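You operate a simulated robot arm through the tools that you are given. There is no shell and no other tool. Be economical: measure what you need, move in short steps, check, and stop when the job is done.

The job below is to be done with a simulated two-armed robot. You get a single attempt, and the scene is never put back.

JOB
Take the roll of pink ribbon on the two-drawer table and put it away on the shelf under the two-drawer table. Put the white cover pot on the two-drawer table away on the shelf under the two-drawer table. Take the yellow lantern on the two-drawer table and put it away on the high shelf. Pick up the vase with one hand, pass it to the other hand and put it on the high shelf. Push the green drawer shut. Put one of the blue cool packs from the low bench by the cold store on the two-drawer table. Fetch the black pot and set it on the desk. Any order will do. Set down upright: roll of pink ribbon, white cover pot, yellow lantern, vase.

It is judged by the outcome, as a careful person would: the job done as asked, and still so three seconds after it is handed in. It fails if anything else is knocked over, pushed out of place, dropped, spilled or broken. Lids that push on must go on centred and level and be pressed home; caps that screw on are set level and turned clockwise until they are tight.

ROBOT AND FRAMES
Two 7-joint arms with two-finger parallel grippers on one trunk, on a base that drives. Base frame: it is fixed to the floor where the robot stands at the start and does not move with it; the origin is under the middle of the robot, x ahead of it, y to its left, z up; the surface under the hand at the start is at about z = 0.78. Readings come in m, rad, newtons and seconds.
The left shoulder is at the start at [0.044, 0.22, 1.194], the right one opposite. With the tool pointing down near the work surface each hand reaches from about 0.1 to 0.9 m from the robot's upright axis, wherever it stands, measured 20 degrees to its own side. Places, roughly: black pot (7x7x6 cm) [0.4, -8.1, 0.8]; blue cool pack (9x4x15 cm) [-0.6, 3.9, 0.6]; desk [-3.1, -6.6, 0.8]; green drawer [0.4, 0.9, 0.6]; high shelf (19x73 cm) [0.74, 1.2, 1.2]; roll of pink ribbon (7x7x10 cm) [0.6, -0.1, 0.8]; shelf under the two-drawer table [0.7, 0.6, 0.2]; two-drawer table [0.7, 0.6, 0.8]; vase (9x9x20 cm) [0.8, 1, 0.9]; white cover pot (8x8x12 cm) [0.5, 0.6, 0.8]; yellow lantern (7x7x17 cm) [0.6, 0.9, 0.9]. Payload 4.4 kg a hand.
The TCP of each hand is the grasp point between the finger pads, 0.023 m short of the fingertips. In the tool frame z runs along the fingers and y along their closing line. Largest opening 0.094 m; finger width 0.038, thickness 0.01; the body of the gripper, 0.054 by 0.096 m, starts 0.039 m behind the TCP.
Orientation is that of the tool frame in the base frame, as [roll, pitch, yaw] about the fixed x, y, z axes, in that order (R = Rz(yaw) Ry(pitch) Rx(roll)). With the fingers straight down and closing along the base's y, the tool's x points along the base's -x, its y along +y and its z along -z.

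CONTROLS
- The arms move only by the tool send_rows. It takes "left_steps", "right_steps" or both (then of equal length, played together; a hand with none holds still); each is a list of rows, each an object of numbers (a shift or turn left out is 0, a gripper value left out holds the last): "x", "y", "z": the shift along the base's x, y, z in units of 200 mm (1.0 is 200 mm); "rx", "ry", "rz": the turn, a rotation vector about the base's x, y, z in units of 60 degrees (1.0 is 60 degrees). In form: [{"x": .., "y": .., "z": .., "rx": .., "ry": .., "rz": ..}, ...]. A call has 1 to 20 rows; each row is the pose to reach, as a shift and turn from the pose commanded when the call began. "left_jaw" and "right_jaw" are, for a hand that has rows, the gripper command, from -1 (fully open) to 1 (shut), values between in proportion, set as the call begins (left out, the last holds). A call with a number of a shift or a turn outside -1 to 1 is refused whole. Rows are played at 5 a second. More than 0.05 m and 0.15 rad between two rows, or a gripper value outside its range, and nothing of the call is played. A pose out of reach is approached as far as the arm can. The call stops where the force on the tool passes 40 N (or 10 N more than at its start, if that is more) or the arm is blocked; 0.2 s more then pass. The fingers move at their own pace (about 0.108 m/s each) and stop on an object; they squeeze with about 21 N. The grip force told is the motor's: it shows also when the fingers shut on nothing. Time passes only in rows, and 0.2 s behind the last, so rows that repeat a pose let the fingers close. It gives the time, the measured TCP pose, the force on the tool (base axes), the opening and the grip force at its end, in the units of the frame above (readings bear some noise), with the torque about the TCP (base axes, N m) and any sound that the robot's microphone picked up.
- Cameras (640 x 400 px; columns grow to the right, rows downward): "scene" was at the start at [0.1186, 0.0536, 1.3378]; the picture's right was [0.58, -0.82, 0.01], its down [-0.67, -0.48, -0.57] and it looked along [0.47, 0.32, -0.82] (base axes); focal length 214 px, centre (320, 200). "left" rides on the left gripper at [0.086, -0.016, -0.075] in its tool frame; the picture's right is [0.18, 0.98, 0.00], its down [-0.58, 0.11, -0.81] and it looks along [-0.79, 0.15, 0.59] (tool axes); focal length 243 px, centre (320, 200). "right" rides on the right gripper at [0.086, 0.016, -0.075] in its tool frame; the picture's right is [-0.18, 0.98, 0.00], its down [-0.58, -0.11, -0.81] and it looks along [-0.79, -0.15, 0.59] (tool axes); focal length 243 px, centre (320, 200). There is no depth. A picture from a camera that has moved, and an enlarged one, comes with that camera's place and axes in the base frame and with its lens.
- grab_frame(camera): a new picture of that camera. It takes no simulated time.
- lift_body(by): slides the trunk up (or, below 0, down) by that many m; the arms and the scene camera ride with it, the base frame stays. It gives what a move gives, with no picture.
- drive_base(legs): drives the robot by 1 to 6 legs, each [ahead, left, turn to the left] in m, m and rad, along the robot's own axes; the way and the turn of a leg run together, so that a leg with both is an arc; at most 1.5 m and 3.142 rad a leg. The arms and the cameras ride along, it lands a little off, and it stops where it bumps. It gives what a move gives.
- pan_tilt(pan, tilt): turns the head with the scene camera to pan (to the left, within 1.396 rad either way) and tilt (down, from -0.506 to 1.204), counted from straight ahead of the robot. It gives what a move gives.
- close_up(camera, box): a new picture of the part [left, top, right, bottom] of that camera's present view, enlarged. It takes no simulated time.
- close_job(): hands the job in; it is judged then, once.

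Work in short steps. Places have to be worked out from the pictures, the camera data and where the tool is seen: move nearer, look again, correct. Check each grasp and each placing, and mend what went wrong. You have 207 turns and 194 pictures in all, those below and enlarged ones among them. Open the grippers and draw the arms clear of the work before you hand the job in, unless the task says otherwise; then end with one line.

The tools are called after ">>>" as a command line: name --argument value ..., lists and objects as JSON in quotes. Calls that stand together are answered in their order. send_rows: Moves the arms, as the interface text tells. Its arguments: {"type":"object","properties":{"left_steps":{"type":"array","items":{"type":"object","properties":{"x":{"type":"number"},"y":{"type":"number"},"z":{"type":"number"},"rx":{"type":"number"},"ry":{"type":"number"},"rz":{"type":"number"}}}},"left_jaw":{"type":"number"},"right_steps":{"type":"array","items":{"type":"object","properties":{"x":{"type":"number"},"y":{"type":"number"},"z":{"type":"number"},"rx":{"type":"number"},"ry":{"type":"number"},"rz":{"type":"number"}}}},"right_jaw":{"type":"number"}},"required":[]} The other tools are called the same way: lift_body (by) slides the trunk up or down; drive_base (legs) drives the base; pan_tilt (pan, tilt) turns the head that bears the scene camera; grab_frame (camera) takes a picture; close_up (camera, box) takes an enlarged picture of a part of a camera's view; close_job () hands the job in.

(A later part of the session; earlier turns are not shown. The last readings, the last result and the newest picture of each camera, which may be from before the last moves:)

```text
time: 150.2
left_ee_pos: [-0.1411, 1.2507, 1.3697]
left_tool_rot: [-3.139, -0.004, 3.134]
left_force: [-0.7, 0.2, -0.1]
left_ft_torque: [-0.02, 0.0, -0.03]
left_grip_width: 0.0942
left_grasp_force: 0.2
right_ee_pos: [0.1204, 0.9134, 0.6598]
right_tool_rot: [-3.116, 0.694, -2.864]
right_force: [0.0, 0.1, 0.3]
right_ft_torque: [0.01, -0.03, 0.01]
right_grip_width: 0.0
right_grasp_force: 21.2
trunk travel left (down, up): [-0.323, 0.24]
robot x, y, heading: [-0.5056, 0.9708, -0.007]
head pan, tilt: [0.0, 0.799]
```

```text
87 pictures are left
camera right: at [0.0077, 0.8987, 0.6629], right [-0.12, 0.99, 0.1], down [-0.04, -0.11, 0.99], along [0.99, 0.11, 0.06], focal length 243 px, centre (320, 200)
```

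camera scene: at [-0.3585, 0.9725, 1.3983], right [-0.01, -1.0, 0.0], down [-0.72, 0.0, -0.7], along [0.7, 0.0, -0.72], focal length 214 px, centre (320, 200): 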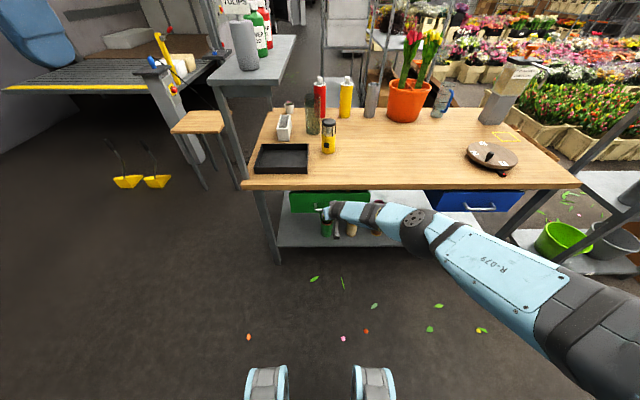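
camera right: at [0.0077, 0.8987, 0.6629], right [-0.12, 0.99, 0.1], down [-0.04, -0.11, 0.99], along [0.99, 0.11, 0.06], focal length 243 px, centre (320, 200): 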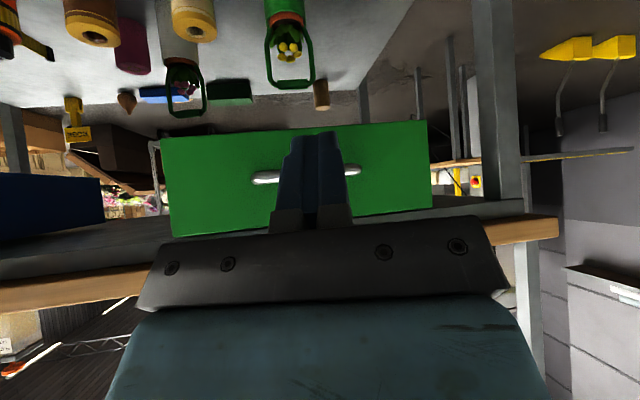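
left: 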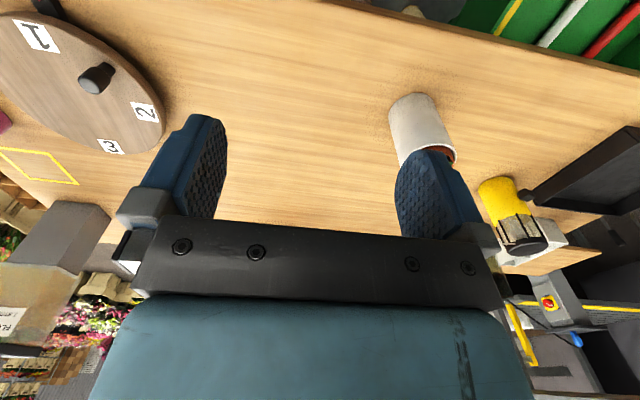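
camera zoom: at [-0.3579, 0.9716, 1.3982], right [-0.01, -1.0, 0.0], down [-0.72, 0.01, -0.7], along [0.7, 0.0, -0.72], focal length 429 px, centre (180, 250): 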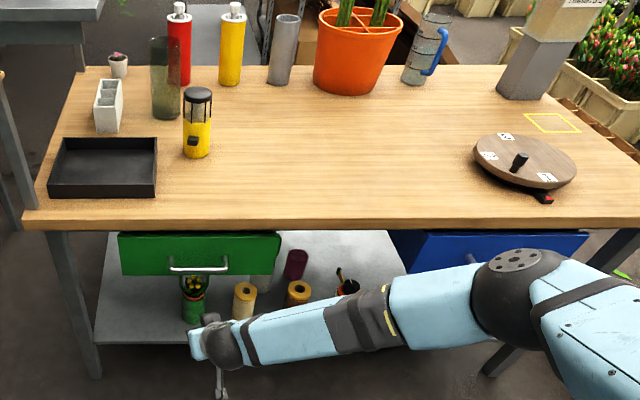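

The green drawer is shut. Now I raise the trunk and look at the high shelf.

>>> lift_body --by 0.22

>>> pan_tilt --pan 0.35 --tilt 0.5

>>> grab_frame --camera "scene"

```text
time: 152.6
left_ee_pos: [-0.1397, 1.2513, 1.5889]
left_tool_rot: [-3.139, -0.004, 3.135]
left_force: [-0.1, 0.1, 0.8]
left_ft_torque: [0.02, 0.03, 0.02]
left_grip_width: 0.0942
left_grasp_force: 0.2
right_ee_pos: [0.1214, 0.9158, 0.8798]
right_tool_rot: [-3.117, 0.691, -2.864]
right_force: [-0.4, 0.3, 0.0]
right_ft_torque: [-0.03, 0.0, 0.02]
right_grip_width: 0.0001
right_grasp_force: 20.9
trunk travel left (down, up): [-0.543, 0.02]
robot x, y, heading: [-0.5073, 0.9721, -0.006]
head pan, tilt: [0.0, 0.799]
```

```text
time: 153.4
left_ee_pos: [-0.1389, 1.2513, 1.5902]
left_tool_rot: [-3.14, -0.003, 3.135]
left_force: [-0.7, -0.1, -0.8]
left_ft_torque: [0.02, 0.01, -0.02]
left_grip_width: 0.0942
left_grasp_force: 0.0
right_ee_pos: [0.1209, 0.9153, 0.8801]
right_tool_rot: [-3.117, 0.692, -2.865]
right_force: [0.0, 0.7, 0.1]
right_ft_torque: [0.01, 0.0, 0.01]
right_grip_width: 0.0002
right_grasp_force: 20.9
trunk travel left (down, up): [-0.543, 0.02]
robot x, y, heading: [-0.5071, 0.9731, -0.009]
head pan, tilt: [0.351, 0.499]
```

```text
86 pictures are left
camera scene: at [-0.3522, 1.0032, 1.644], right [0.34, -0.94, 0.0], down [-0.45, -0.16, -0.88], along [0.83, 0.3, -0.48], focal length 214 px, centre (320, 200)
```

scene: 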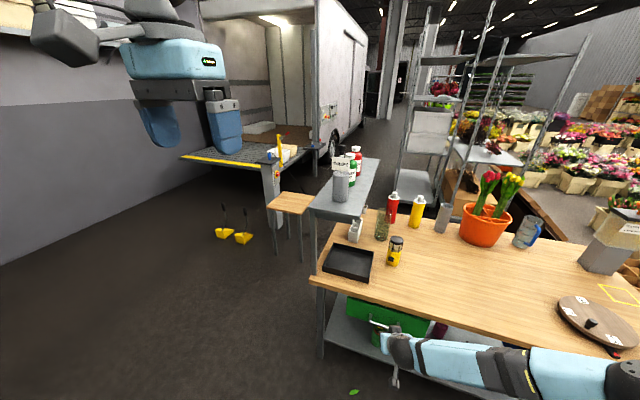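

The shelf spans about x 0.34–1.07, y 1.09–1.30. I zoom to see the free spots and the objects.

>>> close_up --camera "scene" --box '[290, 130, 450, 290]'

```text
2.50 times, centred on (370, 210) of scene
camera zoom: at [-0.3522, 1.0032, 1.644], right [0.34, -0.94, 0.0], down [-0.45, -0.16, -0.88], along [0.83, 0.3, -0.48], focal length 536 px, centre (195, 175)
```

zoom: 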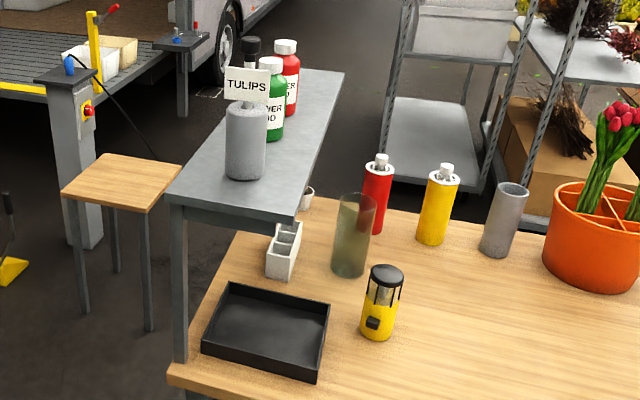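

Free space on the shelf is at its far end (x≈0.82–1.07), best reached from the shelf's other side. First I pick up the lantern with the left hand: raise the right hand out of the way and drive to the table.

>>> send_rows --right_steps '[{"x": -0.1, "z": 0.2}, {"x": -0.2, "z": 0.4}, {"x": -0.3, "z": 0.6}, {"x": -0.4, "z": 0.8}, {"x": -0.5, "z": 1.0}]'

>>> drive_base --legs '[[0.36, 0, 0], [0, -0.4, 0]]'

>>> lift_body --by -0.22

>>> pan_tilt --pan 0.5 --tilt 0.8

>>> grab_frame --camera "scene"

```text
time: 154.6
left_ee_pos: [-0.1408, 1.2505, 1.5889]
left_tool_rot: [-3.14, -0.003, 3.135]
left_force: [-0.8, -0.3, 0.0]
left_ft_torque: [0.0, 0.02, -0.03]
left_grip_width: 0.094
left_grasp_force: 0.0
right_ee_pos: [0.0209, 0.9164, 1.079]
right_tool_rot: [-3.117, 0.692, -2.863]
right_force: [0.2, -0.1, 0.7]
right_ft_torque: [0.01, -0.01, -0.01]
right_grip_width: 0.0
right_grasp_force: 20.9
trunk travel left (down, up): [-0.543, 0.02]
robot x, y, heading: [-0.5051, 0.975, -0.004]
head pan, tilt: [0.351, 0.499]
```

```text
time: 160.7
left_ee_pos: [0.2129, 0.8333, 1.5889]
left_tool_rot: [-3.141, -0.003, 3.122]
left_force: [0.2, 0.3, 0.1]
left_ft_torque: [0.02, -0.01, 0.02]
left_grip_width: 0.0939
left_grasp_force: 0.1
right_ee_pos: [0.3713, 0.4983, 1.078]
right_tool_rot: [-3.119, 0.693, -2.876]
right_force: [-0.7, 0.1, -0.1]
right_ft_torque: [-0.04, 0.03, 0.01]
right_grip_width: 0.0
right_grasp_force: 20.9
trunk travel left (down, up): [-0.543, 0.02]
robot x, y, heading: [-0.1531, 0.5564, -0.023]
head pan, tilt: [0.351, 0.499]
```

```text
time: 163.0
left_ee_pos: [0.2127, 0.8329, 1.3696]
left_tool_rot: [-3.14, -0.004, 3.121]
left_force: [-0.3, 0.8, 0.7]
left_ft_torque: [0.01, -0.02, -0.04]
left_grip_width: 0.0939
left_grasp_force: 0.2
right_ee_pos: [0.3705, 0.4981, 0.8589]
right_tool_rot: [-3.118, 0.691, -2.877]
right_force: [0.7, 0.5, -0.1]
right_ft_torque: [-0.01, -0.03, 0.01]
right_grip_width: 0.0
right_grasp_force: 21.2
trunk travel left (down, up): [-0.323, 0.24]
robot x, y, heading: [-0.1509, 0.5637, -0.019]
head pan, tilt: [0.351, 0.499]
```

```text
time: 163.8
left_ee_pos: [0.214, 0.8325, 1.3696]
left_tool_rot: [-3.138, -0.003, 3.122]
left_force: [0.3, 0.8, 0.5]
left_ft_torque: [-0.06, 0.01, 0.01]
left_grip_width: 0.0937
left_grasp_force: 0.0
right_ee_pos: [0.3702, 0.497, 0.8583]
right_tool_rot: [-3.117, 0.691, -2.875]
right_force: [0.9, 0.4, -0.6]
right_ft_torque: [-0.02, -0.03, 0.0]
right_grip_width: 0.0
right_grasp_force: 21.2
trunk travel left (down, up): [-0.323, 0.24]
robot x, y, heading: [-0.1576, 0.5596, -0.019]
head pan, tilt: [0.499, 0.799]
```

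```text
84 pictures are left
camera scene: at [-0.0171, 0.5958, 1.3981], right [0.46, -0.89, 0.0], down [-0.64, -0.33, -0.7], along [0.62, 0.32, -0.72], focal length 214 px, centre (320, 200)
```

scene: 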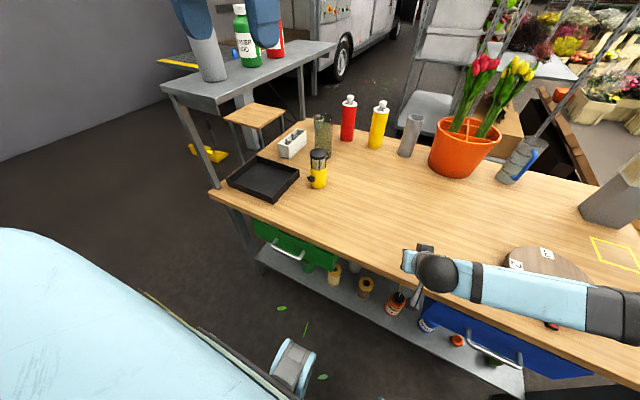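

Lantern at about (0.585,0.914), top ≈0.95. Move the left hand above it.

>>> send_rows --left_steps '[{"x": 0.18, "y": 0.04, "z": -0.12}, {"x": 0.36, "y": 0.08, "z": -0.24}, {"x": 0.54, "y": 0.12, "z": -0.36}, {"x": 0.72, "y": 0.16, "z": -0.48}, {"x": 0.9, "y": 0.2, "z": -0.6}]' --left_jaw -1

>>> send_rows --left_steps '[{"x": 0.18, "y": 0.04, "z": -0.12}, {"x": 0.36, "y": 0.08, "z": -0.24}, {"x": 0.54, "y": 0.12, "z": -0.36}, {"x": 0.7, "y": 0.15, "z": -0.5}]'

>>> grab_frame --camera "left"

>>> close_up --camera "scene" --box '[220, 80, 420, 220]'

```text
time: 165.0
left_ee_pos: [0.3947, 0.8753, 1.2485]
left_tool_rot: [-3.14, -0.006, 3.125]
left_force: [0.6, -0.1, -0.7]
left_ft_torque: [0.0, 0.03, 0.0]
left_grip_width: 0.0941
left_grasp_force: 0.0
right_ee_pos: [0.37, 0.4984, 0.8561]
right_tool_rot: [-3.119, 0.689, -2.876]
right_force: [0.5, 0.7, 0.2]
right_ft_torque: [-0.01, -0.01, -0.02]
right_grip_width: 0.0
right_grasp_force: 21.2
trunk travel left (down, up): [-0.323, 0.24]
robot x, y, heading: [-0.1571, 0.5593, -0.018]
head pan, tilt: [0.499, 0.799]
```

```text
time: 166.0
left_ee_pos: [0.537, 0.9042, 1.1482]
left_tool_rot: [-3.141, -0.006, 3.121]
left_force: [0.7, 0.0, -0.9]
left_ft_torque: [-0.01, 0.01, -0.02]
left_grip_width: 0.094
left_grasp_force: 0.1
right_ee_pos: [0.3723, 0.4977, 0.8571]
right_tool_rot: [-3.12, 0.688, -2.877]
right_force: [0.4, 1.0, 0.1]
right_ft_torque: [0.01, -0.02, -0.01]
right_grip_width: 0.0
right_grasp_force: 21.2
trunk travel left (down, up): [-0.323, 0.24]
robot x, y, heading: [-0.1557, 0.5584, -0.017]
head pan, tilt: [0.499, 0.799]
```

```text
83 pictures are left
camera left: at [0.4514, 0.8883, 1.2241], right [-0.16, 0.99, 0.0], down [0.59, 0.1, 0.8], along [0.79, 0.13, -0.6], focal length 243 px, centre (320, 200)
```

left: 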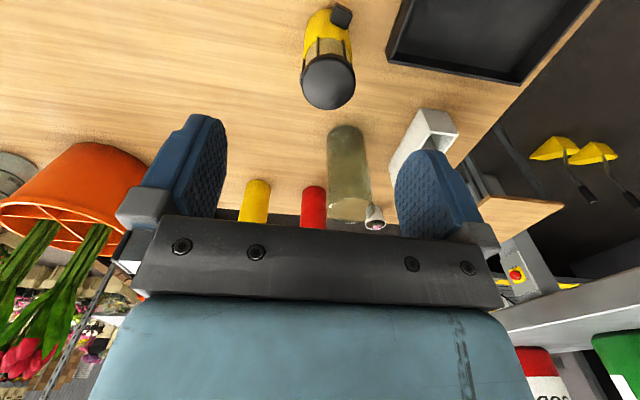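

```text
2.86 times, centred on (320, 150) of scene
camera zoom: at [-0.0149, 0.5962, 1.3978], right [0.46, -0.89, 0.0], down [-0.64, -0.33, -0.7], along [0.62, 0.32, -0.72], focal length 613 px, centre (320, 343)
```

zoom: 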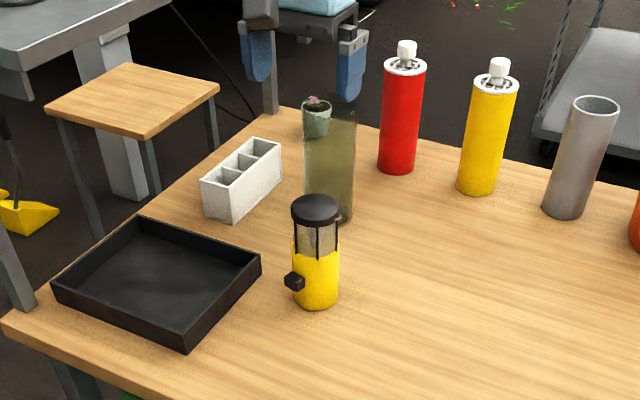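

Lantern's cap is as wide as its body (~6.5 cm): I'll grip it from above. Move over (0.59,0.917) and down part way.

>>> send_rows --left_steps '[{"x": 0.2, "y": 0.05, "z": -0.1}, {"x": 0.265, "y": 0.06, "z": -0.3}, {"x": 0.265, "y": 0.06, "z": -0.5}, {"x": 0.265, "y": 0.06, "z": -0.65}]'

>>> grab_frame --camera "left"

>>> close_up --camera "scene" --box '[260, 100, 400, 210]'

```text
time: 167.0
left_ee_pos: [0.5694, 0.9226, 1.0282]
left_tool_rot: [-3.14, -0.004, 3.121]
left_force: [-0.7, 0.5, 0.0]
left_ft_torque: [-0.02, -0.02, 0.0]
left_grip_width: 0.094
left_grasp_force: 0.2
left hand out of reach, approached as far as the arm can: row 3, 4
right_ee_pos: [0.3708, 0.4979, 0.858]
right_tool_rot: [-3.118, 0.692, -2.877]
right_force: [-0.4, -0.8, 0.3]
right_ft_torque: [-0.01, 0.01, 0.03]
right_grip_width: 0.0
right_grasp_force: 21.1
trunk travel left (down, up): [-0.323, 0.24]
robot x, y, heading: [-0.1568, 0.5586, -0.017]
head pan, tilt: [0.499, 0.799]
```

```text
81 pictures are left
camera left: at [0.4828, 0.9079, 1.1041], right [-0.16, 0.99, 0.0], down [0.59, 0.1, 0.8], along [0.79, 0.13, -0.59], focal length 243 px, centre (320, 200)
```

left: 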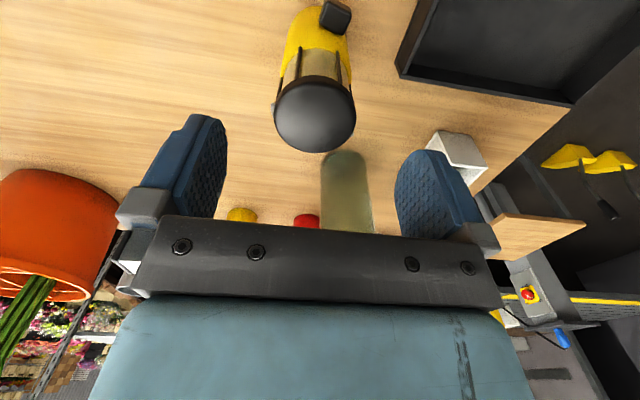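

```text
3.64 times, centred on (330, 155) of scene
camera zoom: at [-0.0168, 0.5963, 1.398], right [0.46, -0.89, 0.0], down [-0.64, -0.33, -0.7], along [0.62, 0.32, -0.72], focal length 780 px, centre (284, 364)
```

zoom: 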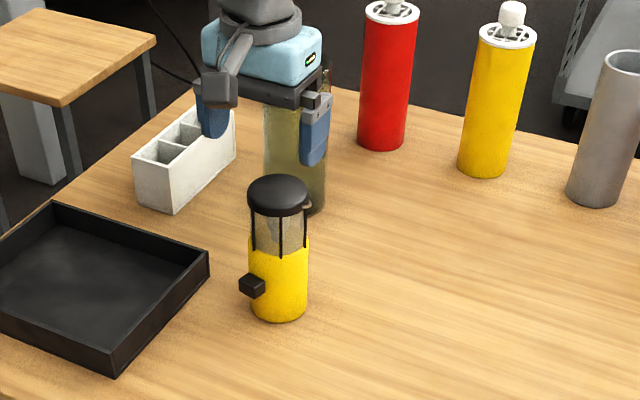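

Just out of reach; I drive forward 5 cm and go on.

>>> drive_base --legs '[[0.06, 0, 0.017]]'

>>> grab_frame --camera "left"

```text
time: 168.0
left_ee_pos: [0.6235, 0.9346, 1.0277]
left_tool_rot: [-3.138, -0.003, 3.138]
left_force: [0.8, -0.1, -0.4]
left_ft_torque: [0.06, 0.01, -0.01]
left_grip_width: 0.094
left_grasp_force: 0.2
right_ee_pos: [0.4325, 0.5063, 0.8584]
right_tool_rot: [-3.121, 0.69, -2.86]
right_force: [0.7, 0.5, -0.4]
right_ft_torque: [0.01, 0.0, -0.02]
right_grip_width: 0.0002
right_grasp_force: 21.2
trunk travel left (down, up): [-0.323, 0.24]
robot x, y, heading: [-0.0947, 0.5585, 0.001]
head pan, tilt: [0.499, 0.799]
```

```text
79 pictures are left
camera left: at [0.5379, 0.9177, 1.1042], right [-0.18, 0.98, 0.0], down [0.58, 0.11, 0.8], along [0.79, 0.14, -0.59], focal length 243 px, centre (320, 200)
```

left: 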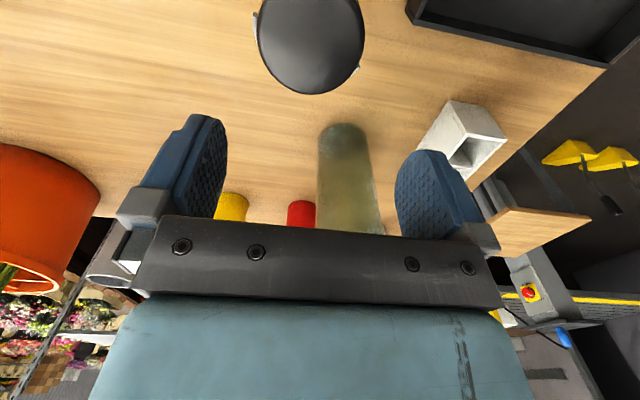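

Lantern centre ≈(0.593,0.921). Correct and descend to the cap.

>>> send_rows --left_steps '[{"x": -0.152, "y": -0.067}, {"x": -0.152, "y": -0.067, "z": -0.2}, {"x": -0.152, "y": -0.067, "z": -0.4}, {"x": -0.152, "y": -0.067, "z": -0.49}]'

>>> close_up --camera "scene" --box '[220, 80, 420, 220]'

>>> grab_frame --camera "left"

```text
time: 169.0
left_ee_pos: [0.571, 0.9294, 0.9566]
left_tool_rot: [-3.138, -0.003, 3.139]
left_force: [0.6, -0.5, -0.2]
left_ft_torque: [0.04, 0.0, -0.06]
left_grip_width: 0.0939
left_grasp_force: 0.1
left hand out of reach, approached as far as the arm can: row 3, 4
right_ee_pos: [0.4323, 0.5058, 0.8573]
right_tool_rot: [-3.118, 0.689, -2.859]
right_force: [-0.3, 0.0, 0.7]
right_ft_torque: [0.01, -0.01, -0.02]
right_grip_width: 0.0
right_grasp_force: 20.6
trunk travel left (down, up): [-0.323, 0.24]
robot x, y, heading: [-0.097, 0.5593, -0.003]
head pan, tilt: [0.499, 0.799]
```

```text
2.86 times, centred on (320, 150) of scene
camera zoom: at [0.0438, 0.5974, 1.398], right [0.48, -0.88, 0.0], down [-0.63, -0.34, -0.7], along [0.61, 0.33, -0.72], focal length 613 px, centre (320, 343)
```

zoom: 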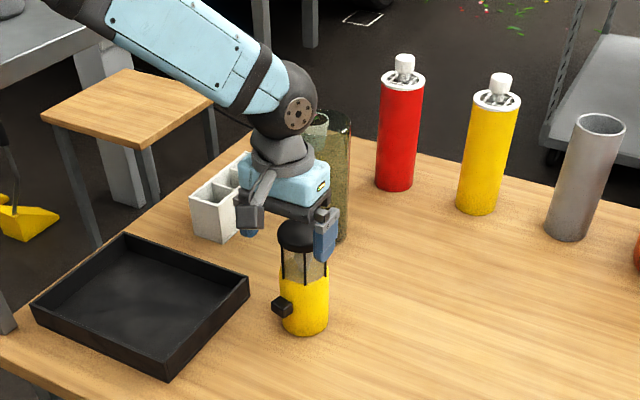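

```text
77 pictures are left
camera left: at [0.4853, 0.9135, 1.0319], right [-0.18, 0.98, 0.0], down [0.58, 0.11, 0.8], along [0.79, 0.14, -0.59], focal length 243 px, centre (320, 200)
```

left: 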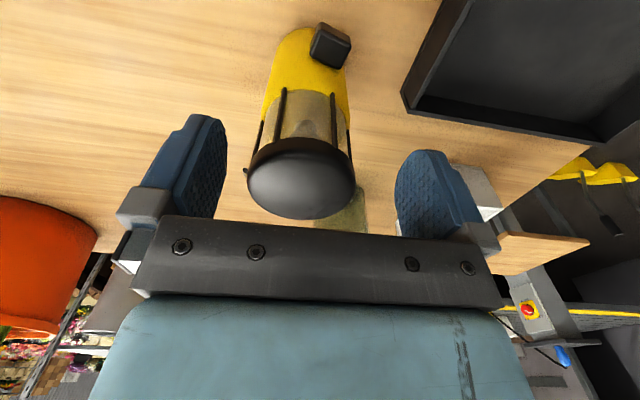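

The arm limit again; I use the base (1.8 cm forward, 0.8 cm right) and trunk (−2.8 cm) for the last bit.

>>> drive_base --legs '[[0.018, -0.008, 0]]'

>>> lift_body --by -0.028

>>> grab_frame --camera "left"

```text
time: 169.8
left_ee_pos: [0.589, 0.9223, 0.9576]
left_tool_rot: [-3.139, -0.002, -3.142]
left_force: [0.4, 0.2, -0.3]
left_ft_torque: [0.0, -0.01, 0.03]
left_grip_width: 0.094
left_grasp_force: 0.0
right_ee_pos: [0.4506, 0.498, 0.8571]
right_tool_rot: [-3.118, 0.693, -2.858]
right_force: [0.0, -0.2, -0.6]
right_ft_torque: [0.01, 0.02, 0.0]
right_grip_width: 0.0002
right_grasp_force: 21.2
trunk travel left (down, up): [-0.323, 0.24]
robot x, y, heading: [-0.0776, 0.554, -0.009]
head pan, tilt: [0.499, 0.799]
```

```text
time: 170.5
left_ee_pos: [0.5892, 0.9225, 0.9297]
left_tool_rot: [-3.141, -0.002, 3.14]
left_force: [0.5, -1.1, 0.2]
left_ft_torque: [0.0, 0.0, 0.0]
left_grip_width: 0.094
left_grasp_force: 0.1
right_ee_pos: [0.4501, 0.4985, 0.8304]
right_tool_rot: [-3.12, 0.693, -2.86]
right_force: [-0.2, -0.3, -0.1]
right_ft_torque: [0.03, 0.01, -0.01]
right_grip_width: 0.0
right_grasp_force: 20.7
trunk travel left (down, up): [-0.295, 0.268]
robot x, y, heading: [-0.0793, 0.5475, -0.002]
head pan, tilt: [0.499, 0.799]
```

```text
76 pictures are left
camera left: at [0.5026, 0.906, 1.005], right [-0.18, 0.98, 0.0], down [0.58, 0.11, 0.81], along [0.79, 0.15, -0.59], focal length 243 px, centre (320, 200)
```

left: 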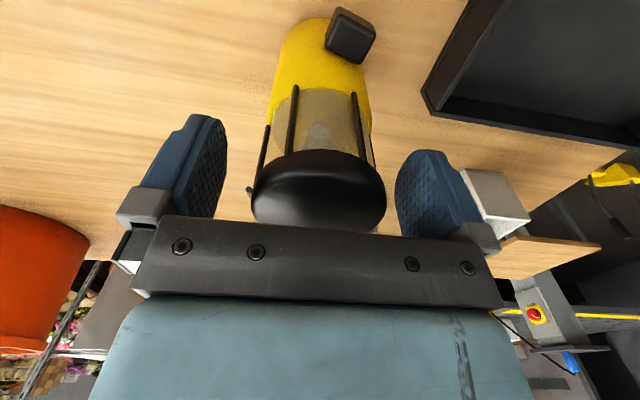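

The cap sits between the pads. Close and lift with the trunk.

>>> send_rows --left_steps '[{}, {}, {}, {}]' --left_jaw 1

>>> lift_body --by 0.12

>>> grab_frame --camera "left"

>>> grab_frame --camera "scene"

```text
time: 171.5
left_ee_pos: [0.5888, 0.923, 0.9284]
left_tool_rot: [-3.139, -0.001, 3.14]
left_force: [0.4, 2.6, 0.8]
left_ft_torque: [0.11, -0.16, 0.05]
left_grip_width: 0.0672
left_grasp_force: 20.2
right_ee_pos: [0.4514, 0.4966, 0.8306]
right_tool_rot: [-3.119, 0.691, -2.858]
right_force: [0.0, 0.9, -0.4]
right_ft_torque: [-0.01, 0.0, 0.01]
right_grip_width: 0.0
right_grasp_force: 21.2
trunk travel left (down, up): [-0.295, 0.268]
robot x, y, heading: [-0.0761, 0.549, -0.0]
head pan, tilt: [0.499, 0.799]
```

```text
time: 173.0
left_ee_pos: [0.5899, 0.9231, 1.0491]
left_tool_rot: [-3.14, -0.005, 3.141]
left_force: [0.0, -0.1, -3.2]
left_ft_torque: [0.02, 0.05, 0.01]
left_grip_width: 0.0672
left_grasp_force: 20.9
right_ee_pos: [0.451, 0.4984, 0.9508]
right_tool_rot: [-3.119, 0.692, -2.859]
right_force: [0.7, -0.9, -0.4]
right_ft_torque: [0.05, 0.0, 0.0]
right_grip_width: 0.0
right_grasp_force: 20.7
trunk travel left (down, up): [-0.415, 0.148]
robot x, y, heading: [-0.0737, 0.552, -0.001]
head pan, tilt: [0.499, 0.799]
```

```text
75 pictures are left
camera left: at [0.5035, 0.9062, 1.1241], right [-0.18, 0.98, 0.0], down [0.58, 0.11, 0.8], along [0.79, 0.15, -0.59], focal length 243 px, centre (320, 200)
```

left: 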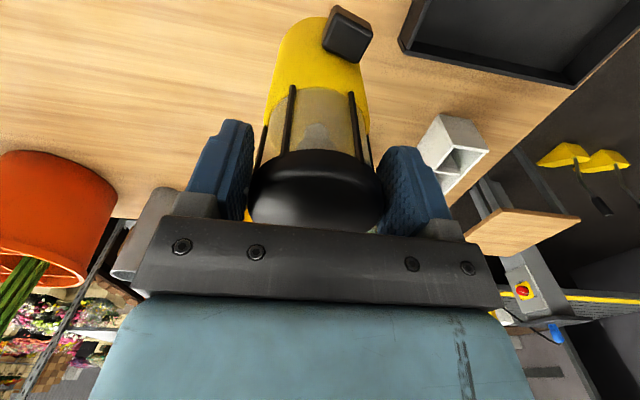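

```text
74 pictures are left
camera scene: at [0.0619, 0.5899, 1.4899], right [0.48, -0.88, 0.0], down [-0.63, -0.34, -0.7], along [0.61, 0.33, -0.72], focal length 214 px, centre (320, 200)
```

scene: 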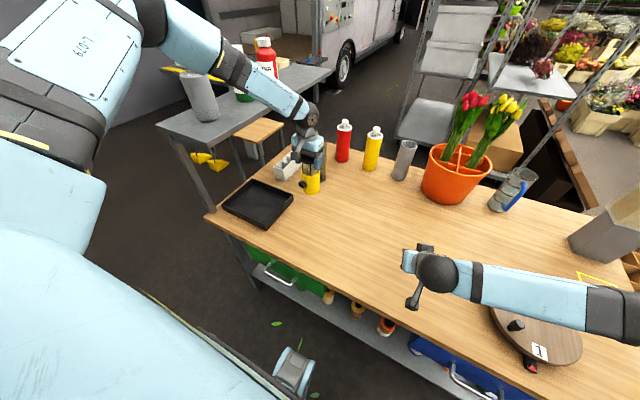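

Lantern held. I retract both arms (left with lantern, right empty), then drive around to the far side of the high shelf.

>>> send_rows --left_steps '[{"x": -0.2}, {"x": -0.4}, {"x": -0.6}, {"x": -0.8}, {"x": -1.0}]' --right_steps '[{"x": -0.15, "z": 0.1}, {"x": -0.3, "z": 0.2}, {"x": -0.45, "z": 0.3}, {"x": -0.6, "z": 0.4}, {"x": -0.7, "z": 0.5}]'

>>> send_rows --left_steps '[{"x": -0.2}, {"x": -0.4}, {"x": -0.6}, {"x": -0.75}]'

>>> lift_body --by 0.14

>>> drive_base --legs '[[-0.16, 0, 0], [0, 0.45, 0], [-0.25, 0.1, 0]]'

>>> grab_frame --camera "scene"

```text
time: 174.2
left_ee_pos: [0.3857, 0.9189, 1.0506]
left_tool_rot: [-3.138, 0.0, 3.138]
left_force: [-0.8, -0.1, -2.8]
left_ft_torque: [0.0, 0.03, 0.0]
left_grip_width: 0.0672
left_grasp_force: 21.0
right_ee_pos: [0.3103, 0.4993, 1.0518]
right_tool_rot: [-3.116, 0.691, -2.857]
right_force: [-0.5, 0.1, 0.0]
right_ft_torque: [0.0, -0.02, -0.01]
right_grip_width: 0.0
right_grasp_force: 20.6
trunk travel left (down, up): [-0.415, 0.148]
robot x, y, heading: [-0.075, 0.5529, -0.001]
head pan, tilt: [0.499, 0.799]
```

```text
time: 175.2
left_ee_pos: [0.239, 0.9225, 1.0488]
left_tool_rot: [-3.139, -0.001, 3.141]
left_force: [-0.2, 0.0, -2.7]
left_ft_torque: [-0.04, 0.02, 0.02]
left_grip_width: 0.067
left_grasp_force: 20.9
right_ee_pos: [0.3115, 0.4996, 1.0516]
right_tool_rot: [-3.117, 0.692, -2.858]
right_force: [-0.1, -1.0, -0.7]
right_ft_torque: [0.03, 0.02, -0.02]
right_grip_width: 0.0001
right_grasp_force: 21.2
trunk travel left (down, up): [-0.415, 0.148]
robot x, y, heading: [-0.0743, 0.5512, -0.003]
head pan, tilt: [0.499, 0.799]
```

```text
time: 176.8
left_ee_pos: [0.2407, 0.9236, 1.1884]
left_tool_rot: [-3.138, -0.003, 3.141]
left_force: [0.0, -0.7, -3.1]
left_ft_torque: [0.02, -0.01, 0.0]
left_grip_width: 0.067
left_grasp_force: 20.3
right_ee_pos: [0.3131, 0.4999, 1.191]
right_tool_rot: [-3.116, 0.691, -2.859]
right_force: [0.4, -0.7, -0.1]
right_ft_torque: [0.02, 0.02, 0.02]
right_grip_width: 0.0003
right_grasp_force: 21.4
trunk travel left (down, up): [-0.555, 0.008]
robot x, y, heading: [-0.0728, 0.5515, -0.002]
head pan, tilt: [0.499, 0.799]
```

```text
time: 183.9
left_ee_pos: [-0.1851, 1.4761, 1.1882]
left_tool_rot: [-3.141, -0.003, -3.128]
left_force: [0.3, 0.5, -2.8]
left_ft_torque: [-0.02, 0.03, -0.02]
left_grip_width: 0.0669
left_grasp_force: 21.3
right_ee_pos: [-0.107, 1.0536, 1.1899]
right_tool_rot: [-3.117, 0.69, -2.845]
right_force: [0.8, -0.7, 0.0]
right_ft_torque: [0.0, -0.01, 0.0]
right_grip_width: 0.0
right_grasp_force: 20.8
trunk travel left (down, up): [-0.555, 0.008]
robot x, y, heading: [-0.4953, 1.1003, 0.013]
head pan, tilt: [0.499, 0.799]
```

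```text
73 pictures are left
camera scene: at [-0.3579, 1.1393, 1.6299], right [0.49, -0.87, 0.0], down [-0.63, -0.35, -0.7], along [0.61, 0.34, -0.72], focal length 214 px, centre (320, 200)
```

scene: 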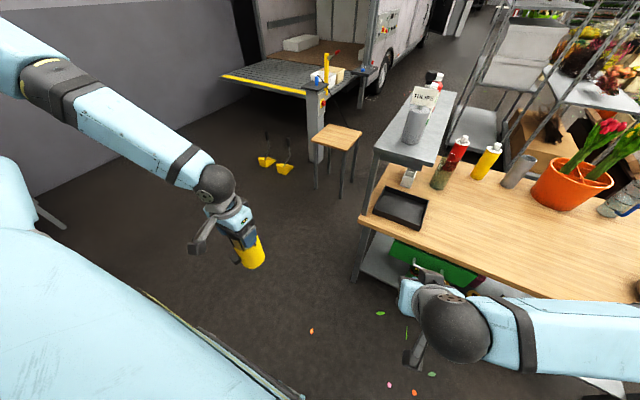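

Clear floor on the far side. I drive left, forward, then turn toward the shelf's free end.

>>> drive_base --legs '[[0, 0.85, 0], [0.94, 0, 0], [0, 0, -0.5], [0, 0, -0.5]]'

>>> pan_tilt --pan 0.0 --tilt 0.6

>>> grab_frame --camera "scene"

```text
time: 187.9
left_ee_pos: [-0.1841, 1.8376, 1.1896]
left_tool_rot: [-3.139, -0.002, 3.142]
left_force: [-0.1, 0.1, -2.2]
left_ft_torque: [0.01, 0.02, 0.02]
left_grip_width: 0.0669
left_grasp_force: 21.0
right_ee_pos: [-0.111, 1.4143, 1.1921]
right_tool_rot: [-3.119, 0.691, -2.856]
right_force: [1.3, 1.6, 0.1]
right_ft_torque: [-0.01, 0.01, 0.02]
right_grip_width: 0.0001
right_grasp_force: 21.6
trunk travel left (down, up): [-0.555, 0.008]
robot x, y, heading: [-0.4975, 1.4675, 0.002]
head pan, tilt: [0.499, 0.799]
stopped in leg 1: the robot was blocked; the commanded pose is now the measured one
```

```text
time: 188.8
left_ee_pos: [-0.185, 1.8371, 1.1885]
left_tool_rot: [-3.141, -0.001, -3.141]
left_force: [0.5, -0.1, -3.4]
left_ft_torque: [0.02, 0.05, 0.02]
left_grip_width: 0.067
left_grasp_force: 20.7
right_ee_pos: [-0.1109, 1.4136, 1.1897]
right_tool_rot: [-3.121, 0.692, -2.855]
right_force: [-1.1, -0.4, 0.3]
right_ft_torque: [0.0, -0.02, 0.01]
right_grip_width: 0.0001
right_grasp_force: 20.7
trunk travel left (down, up): [-0.555, 0.008]
robot x, y, heading: [-0.499, 1.4688, 0.004]
head pan, tilt: [0.0, 0.6]
```

```text
72 pictures are left
camera scene: at [-0.3447, 1.4651, 1.6469], right [0.0, -1.0, 0.0], down [-0.57, 0.0, -0.82], along [0.82, 0.0, -0.57], focal length 214 px, centre (320, 200)
```

scene: 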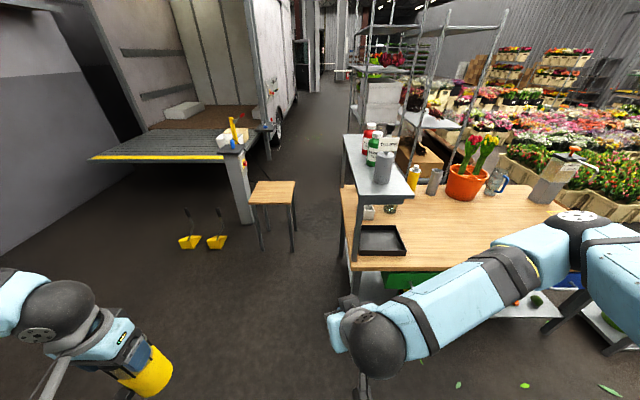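

Blocked while moving left. I look left to see what it was.

>>> pan_tilt --pan 1.39 --tilt 0.7

>>> grab_frame --camera "scene"

```text
time: 190.4
left_ee_pos: [-0.1836, 1.8375, 1.1884]
left_tool_rot: [-3.138, -0.001, -3.141]
left_force: [-0.1, 0.1, -2.1]
left_ft_torque: [0.01, 0.01, -0.05]
left_grip_width: 0.067
left_grasp_force: 20.4
right_ee_pos: [-0.1117, 1.4143, 1.1918]
right_tool_rot: [-3.117, 0.69, -2.855]
right_force: [0.2, -0.2, -0.4]
right_ft_torque: [0.0, -0.01, 0.0]
right_grip_width: 0.0001
right_grasp_force: 21.0
trunk travel left (down, up): [-0.555, 0.008]
robot x, y, heading: [-0.4995, 1.4674, -0.0]
head pan, tilt: [1.389, 0.7]
```

```text
71 pictures are left
camera scene: at [-0.4178, 1.5495, 1.6383], right [0.98, -0.18, 0.0], down [-0.12, -0.63, -0.76], along [0.14, 0.75, -0.64], focal length 214 px, centre (320, 200)
```

scene: 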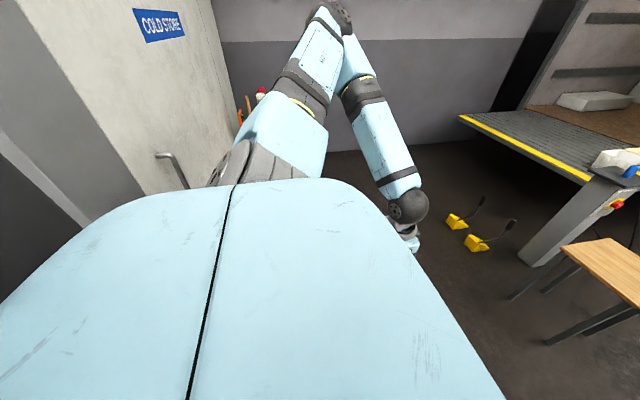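

I move away from it: forward first, then left.

>>> drive_base --legs '[[0.3, -0.02, 0], [0, 0.5, 0]]'

>>> grab_frame --camera "scene"

```text
time: 196.9
left_ee_pos: [0.1204, 2.3159, 1.1893]
left_tool_rot: [-3.14, -0.002, -3.141]
left_force: [0.0, -0.3, -2.4]
left_ft_torque: [0.01, 0.05, -0.01]
left_grip_width: 0.0669
left_grasp_force: 20.9
right_ee_pos: [0.1937, 1.8915, 1.1906]
right_tool_rot: [-3.119, 0.691, -2.856]
right_force: [-0.3, 0.0, 0.5]
right_ft_torque: [-0.02, -0.01, -0.01]
right_grip_width: 0.0
right_grasp_force: 21.6
trunk travel left (down, up): [-0.555, 0.008]
robot x, y, heading: [-0.1994, 1.9428, 0.002]
head pan, tilt: [1.389, 0.7]
```

```text
70 pictures are left
camera scene: at [-0.1134, 2.0268, 1.6383], right [0.98, -0.18, 0.0], down [-0.12, -0.63, -0.77], along [0.14, 0.75, -0.64], focal length 214 px, centre (320, 200)
```

scene: 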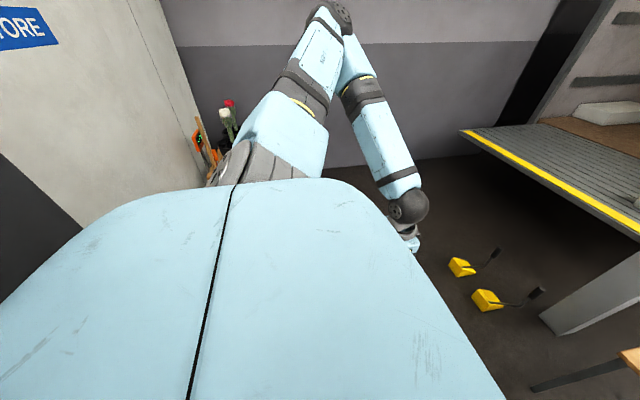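

Good. Forward 0.6 m and turn right to face the shelf's free end.

>>> drive_base --legs '[[0.62, 0.02, 0], [0, 0, -0.5], [0, 0, -0.5]]'

>>> pan_tilt --pan 0.0 --tilt 0.6

>>> grab_frame --camera "scene"

```text
time: 203.3
left_ee_pos: [0.9092, 1.8966, 1.1882]
left_tool_rot: [-3.138, -0.002, 2.139]
left_force: [0.0, -0.3, -1.9]
left_ft_torque: [0.01, 0.04, 0.03]
left_grip_width: 0.067
left_grasp_force: 21.4
right_ee_pos: [0.5906, 1.6086, 1.1899]
right_tool_rot: [-3.117, 0.691, 2.423]
right_force: [-0.3, 0.2, -0.1]
right_ft_torque: [0.0, -0.02, 0.02]
right_grip_width: 0.0002
right_grasp_force: 21.1
trunk travel left (down, up): [-0.555, 0.008]
robot x, y, heading: [0.4222, 1.9655, -1.002]
head pan, tilt: [1.389, 0.7]
```

```text
time: 204.8
left_ee_pos: [0.9088, 1.8974, 1.1889]
left_tool_rot: [-3.138, -0.003, 2.137]
left_force: [-0.5, -0.9, -3.1]
left_ft_torque: [0.01, 0.02, -0.02]
left_grip_width: 0.0673
left_grasp_force: 20.9
right_ee_pos: [0.5911, 1.6079, 1.191]
right_tool_rot: [-3.119, 0.692, 2.425]
right_force: [-0.4, 0.9, 0.1]
right_ft_torque: [-0.01, 0.0, -0.02]
right_grip_width: 0.0002
right_grasp_force: 21.2
trunk travel left (down, up): [-0.555, 0.008]
robot x, y, heading: [0.4261, 1.9638, -1.003]
head pan, tilt: [0.0, 0.6]
```

```text
69 pictures are left
camera scene: at [0.5094, 1.8322, 1.6469], right [-0.84, -0.54, 0.0], down [-0.31, 0.48, -0.82], along [0.45, -0.69, -0.57], focal length 214 px, centre (320, 200)
```

scene: 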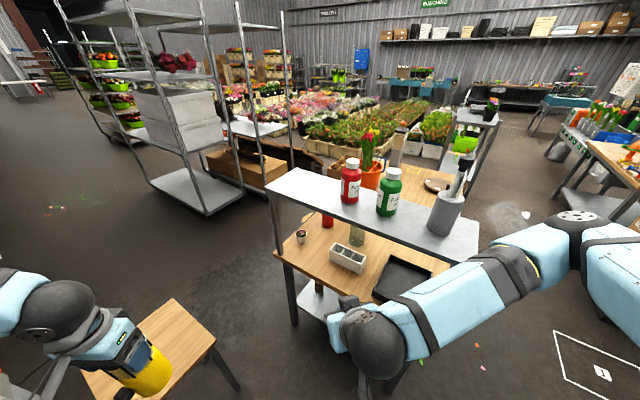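

Great view: red bottle ends near x≈0.80, shelf free to x≈1.08. I raise the lantern above shelf level first.

>>> send_rows --left_steps '[{"z": 0.2}, {"z": 0.4}, {"z": 0.6}, {"z": 0.8}, {"z": 1.0}]'

>>> drive_base --legs '[[0.1, 0, 0]]'

>>> send_rows --left_steps '[{"x": -0.05, "y": -0.18, "z": 0.1}, {"x": -0.1, "y": -0.36, "z": 0.2}, {"x": -0.15, "y": -0.54, "z": 0.25}, {"x": -0.2, "y": -0.72, "z": 0.25}, {"x": -0.25, "y": -0.9, "z": 0.25}]'

>>> grab_frame --camera "scene"

```text
time: 206.0
left_ee_pos: [0.9118, 1.8967, 1.3854]
left_tool_rot: [-3.139, -0.002, 2.137]
left_force: [-0.3, -0.6, -3.2]
left_ft_torque: [0.02, 0.01, 0.01]
left_grip_width: 0.067
left_grasp_force: 21.1
left hand out of reach, approached as far as the arm can: row 2, 3, 4
right_ee_pos: [0.5913, 1.6093, 1.1913]
right_tool_rot: [-3.118, 0.693, 2.424]
right_force: [0.3, -0.2, 0.0]
right_ft_torque: [0.04, 0.04, 0.01]
right_grip_width: 0.0
right_grasp_force: 21.4
trunk travel left (down, up): [-0.555, 0.008]
robot x, y, heading: [0.4242, 1.9647, -1.002]
head pan, tilt: [0.0, 0.6]
```

```text
time: 207.2
left_ee_pos: [0.9681, 1.8109, 1.3856]
left_tool_rot: [-3.139, -0.002, 2.139]
left_force: [-0.8, -0.4, -3.3]
left_ft_torque: [0.02, 0.0, 0.0]
left_grip_width: 0.067
left_grasp_force: 21.2
right_ee_pos: [0.6461, 1.5212, 1.191]
right_tool_rot: [-3.118, 0.693, 2.425]
right_force: [-0.4, 0.2, -0.8]
right_ft_torque: [0.01, 0.01, 0.0]
right_grip_width: 0.0
right_grasp_force: 20.9
trunk travel left (down, up): [-0.555, 0.008]
robot x, y, heading: [0.4835, 1.8751, -0.997]
head pan, tilt: [0.0, 0.6]
```

```text
time: 208.4
left_ee_pos: [0.9187, 1.6268, 1.4363]
left_tool_rot: [-3.14, -0.006, 2.141]
left_force: [0.2, -0.5, -3.3]
left_ft_torque: [0.08, 0.04, 0.02]
left_grip_width: 0.067
left_grasp_force: 20.2
right_ee_pos: [0.6468, 1.5184, 1.19]
right_tool_rot: [-3.12, 0.689, 2.423]
right_force: [-0.5, -0.3, 0.1]
right_ft_torque: [0.02, -0.01, 0.04]
right_grip_width: 0.0
right_grasp_force: 21.4
trunk travel left (down, up): [-0.555, 0.008]
robot x, y, heading: [0.4798, 1.8759, -0.999]
head pan, tilt: [0.0, 0.6]
```

```text
68 pictures are left
camera scene: at [0.5641, 1.7414, 1.6466], right [-0.84, -0.54, 0.0], down [-0.3, 0.48, -0.82], along [0.45, -0.69, -0.57], focal length 214 px, centre (320, 200)
```

scene: 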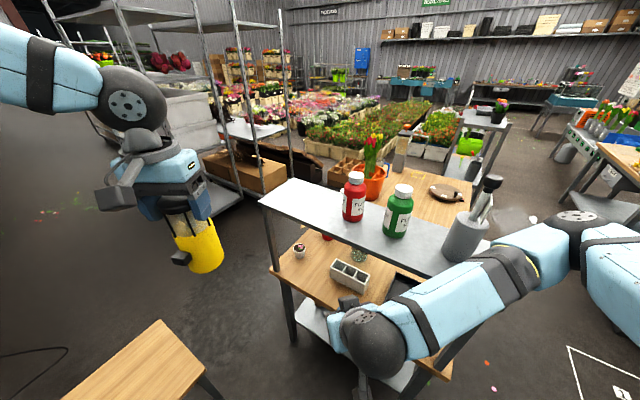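

Moving the lantern over the shelf toward (0.885,1.215).

>>> send_rows --left_steps '[{"x": -0.03, "y": -0.2}, {"x": -0.06, "y": -0.4}, {"x": -0.09, "y": -0.6}, {"x": -0.12, "y": -0.8}, {"x": -0.15, "y": -1.0}]'

>>> send_rows --left_steps '[{"y": -0.2}, {"y": -0.4}, {"y": -0.6}, {"y": -0.8}, {"y": -1.0}]'

>>> grab_frame --camera "scene"

>>> grab_frame --camera "left"

```text
time: 209.6
left_ee_pos: [0.911, 1.4756, 1.4362]
left_tool_rot: [-3.138, -0.001, 2.141]
left_force: [-0.1, 0.9, -2.8]
left_ft_torque: [0.02, 0.02, -0.01]
left_grip_width: 0.067
left_grasp_force: 21.2
left hand out of reach, approached as far as the arm can: row 4, 5
right_ee_pos: [0.6472, 1.5217, 1.1921]
right_tool_rot: [-3.116, 0.694, 2.425]
right_force: [-0.3, 0.3, 0.6]
right_ft_torque: [0.04, 0.0, 0.02]
right_grip_width: 0.0
right_grasp_force: 21.3
trunk travel left (down, up): [-0.555, 0.008]
robot x, y, heading: [0.4835, 1.8765, -1.004]
head pan, tilt: [0.0, 0.6]
```

```text
time: 210.8
left_ee_pos: [0.976, 1.4442, 1.4396]
left_tool_rot: [-3.14, -0.004, 2.141]
left_force: [0.4, 0.6, -2.5]
left_ft_torque: [0.02, -0.02, 0.01]
left_grip_width: 0.0669
left_grasp_force: 21.0
left hand out of reach, approached as far as the arm can: row 1, 2, 3, 4, 5
right_ee_pos: [0.6467, 1.5202, 1.1906]
right_tool_rot: [-3.116, 0.69, 2.425]
right_force: [0.0, -0.3, -0.1]
right_ft_torque: [0.0, -0.01, 0.02]
right_grip_width: 0.0
right_grasp_force: 21.2
trunk travel left (down, up): [-0.555, 0.008]
robot x, y, heading: [0.4814, 1.8794, -0.997]
head pan, tilt: [0.0, 0.6]
```

```text
67 pictures are left
camera scene: at [0.5658, 1.7448, 1.6469], right [-0.84, -0.54, 0.0], down [-0.31, 0.48, -0.82], along [0.44, -0.69, -0.57], focal length 214 px, centre (320, 200)
```

scene: 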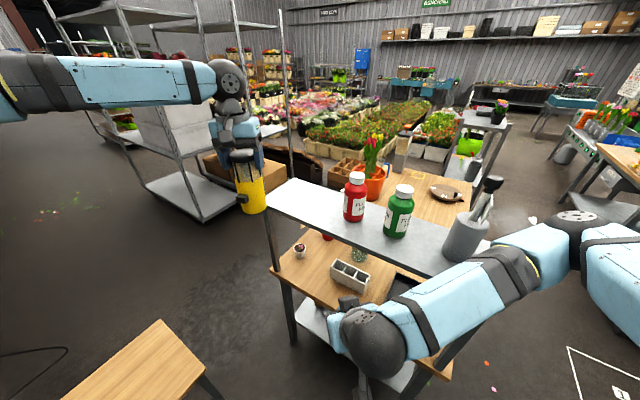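

```text
66 pictures are left
camera left: at [0.9175, 1.5084, 1.5145], right [0.73, 0.68, 0.0], down [0.41, -0.43, 0.8], along [0.55, -0.59, -0.59], focal length 243 px, centre (320, 200)
```

left: 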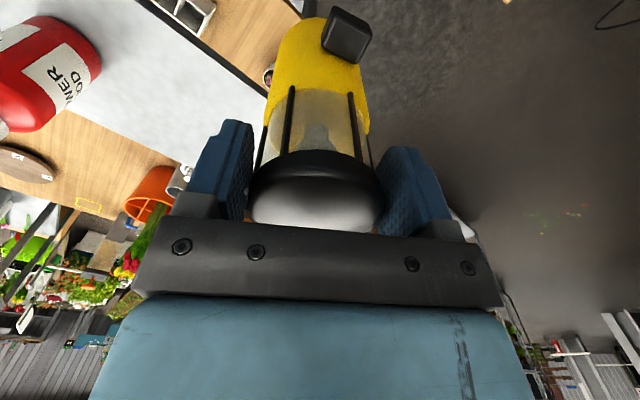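

The left arm is at its reach. I raise the right hand out of the way, then use base motion: turn −0.27 and advance 12 cm.

>>> send_rows --right_steps '[{"z": 0.2}, {"z": 0.4}, {"z": 0.6}, {"z": 0.8}, {"z": 1.0}]'

>>> drive_base --legs '[[0, 0, -0.27], [0.08, 0, 0]]'

>>> grab_frame --camera "scene"

```text
time: 212.0
left_ee_pos: [0.9764, 1.4461, 1.4398]
left_tool_rot: [-3.138, -0.001, 2.141]
left_force: [0.3, -0.1, -2.5]
left_ft_torque: [0.02, -0.02, 0.0]
left_grip_width: 0.0674
left_grasp_force: 21.0
right_ee_pos: [0.6473, 1.5215, 1.3873]
right_tool_rot: [-3.117, 0.691, 2.426]
right_force: [-0.3, -1.0, 0.2]
right_ft_torque: [-0.01, 0.03, 0.01]
right_grip_width: 0.0002
right_grasp_force: 20.9
trunk travel left (down, up): [-0.555, 0.008]
robot x, y, heading: [0.4796, 1.8752, -1.002]
head pan, tilt: [0.0, 0.6]
```

```text
time: 213.9
left_ee_pos: [0.8665, 1.2627, 1.4426]
left_tool_rot: [-3.14, 0.001, 1.873]
left_force: [-0.3, -0.3, -2.5]
left_ft_torque: [-0.03, 0.0, -0.02]
left_grip_width: 0.067
left_grasp_force: 20.8
right_ee_pos: [0.5706, 1.4204, 1.3901]
right_tool_rot: [-3.117, 0.695, 2.161]
right_force: [0.4, 0.7, 0.2]
right_ft_torque: [-0.01, -0.02, 0.01]
right_grip_width: 0.0001
right_grasp_force: 20.8
trunk travel left (down, up): [-0.555, 0.008]
robot x, y, heading: [0.5026, 1.8053, -1.272]
head pan, tilt: [0.0, 0.6]
```

```text
65 pictures are left
camera scene: at [0.5488, 1.6597, 1.6477], right [-0.95, -0.3, 0.0], down [-0.17, 0.54, -0.83], along [0.25, -0.79, -0.56], focal length 214 px, centre (320, 200)
```

scene: 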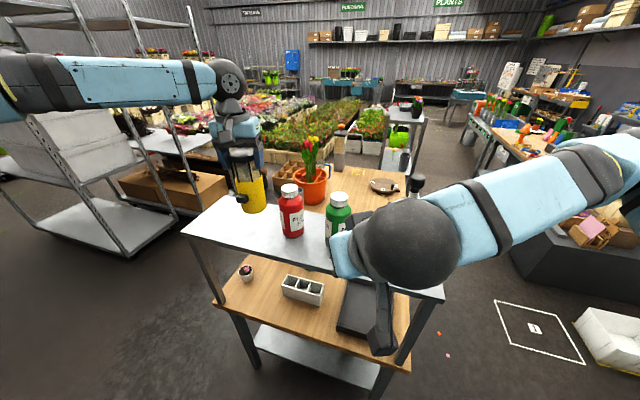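

Shelf measured: y 1.10–1.30, end x≈1.12. Advance 6 cm, then lower with the trunk.

>>> drive_base --legs '[[0.062, 0, 0]]'

>>> lift_body --by -0.07

>>> grab_frame --camera "scene"

>>> grab_frame --camera "left"

```text
time: 214.9
left_ee_pos: [0.8848, 1.2058, 1.4447]
left_tool_rot: [-3.139, 0.006, 1.873]
left_force: [-1.0, 1.1, -1.9]
left_ft_torque: [-0.03, 0.03, -0.02]
left_grip_width: 0.0672
left_grasp_force: 21.3
right_ee_pos: [0.5876, 1.3641, 1.3893]
right_tool_rot: [-3.116, 0.698, 2.164]
right_force: [-0.1, 0.8, 0.5]
right_ft_torque: [-0.05, -0.02, -0.05]
right_grip_width: 0.0
right_grasp_force: 20.5
trunk travel left (down, up): [-0.555, 0.008]
robot x, y, heading: [0.5217, 1.7424, -1.268]
head pan, tilt: [0.0, 0.6]
```

```text
time: 216.0
left_ee_pos: [0.8861, 1.199, 1.3714]
left_tool_rot: [-3.139, -0.001, 1.873]
left_force: [0.3, 0.3, -3.2]
left_ft_torque: [0.03, -0.01, 0.02]
left_grip_width: 0.0672
left_grasp_force: 21.1
right_ee_pos: [0.5903, 1.3588, 1.3171]
right_tool_rot: [-3.118, 0.692, 2.162]
right_force: [0.1, -0.1, -0.3]
right_ft_torque: [-0.02, 0.02, -0.03]
right_grip_width: 0.0
right_grasp_force: 21.2
trunk travel left (down, up): [-0.485, 0.078]
robot x, y, heading: [0.5231, 1.7453, -1.264]
head pan, tilt: [0.0, 0.6]
```

```text
64 pictures are left
camera scene: at [0.5687, 1.597, 1.5772], right [-0.95, -0.3, 0.0], down [-0.17, 0.54, -0.83], along [0.25, -0.79, -0.56], focal length 214 px, centre (320, 200)
```

scene: 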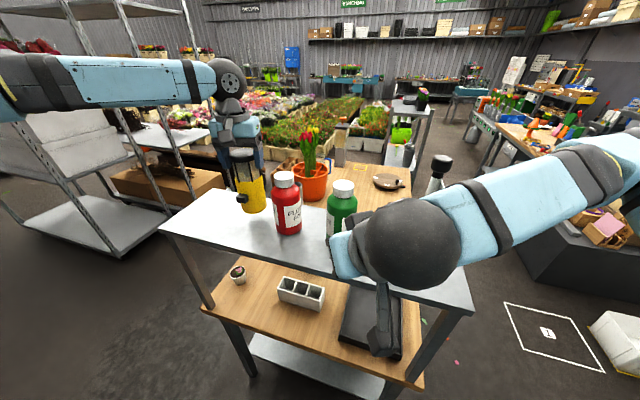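

```text
63 pictures are left
camera left: at [0.8462, 1.277, 1.4464], right [0.88, 0.47, 0.0], down [0.28, -0.52, 0.81], along [0.38, -0.71, -0.59], focal length 243 px, centre (320, 200)
```

left: 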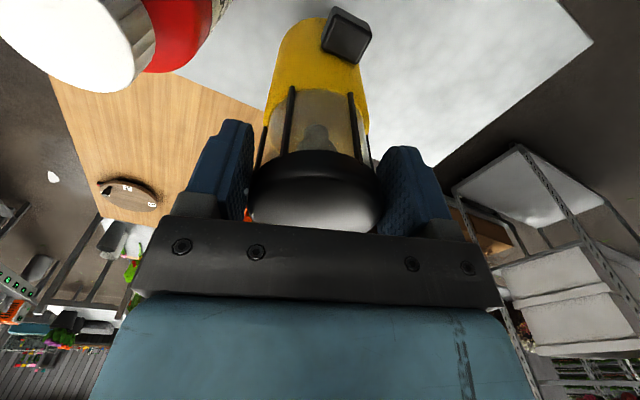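

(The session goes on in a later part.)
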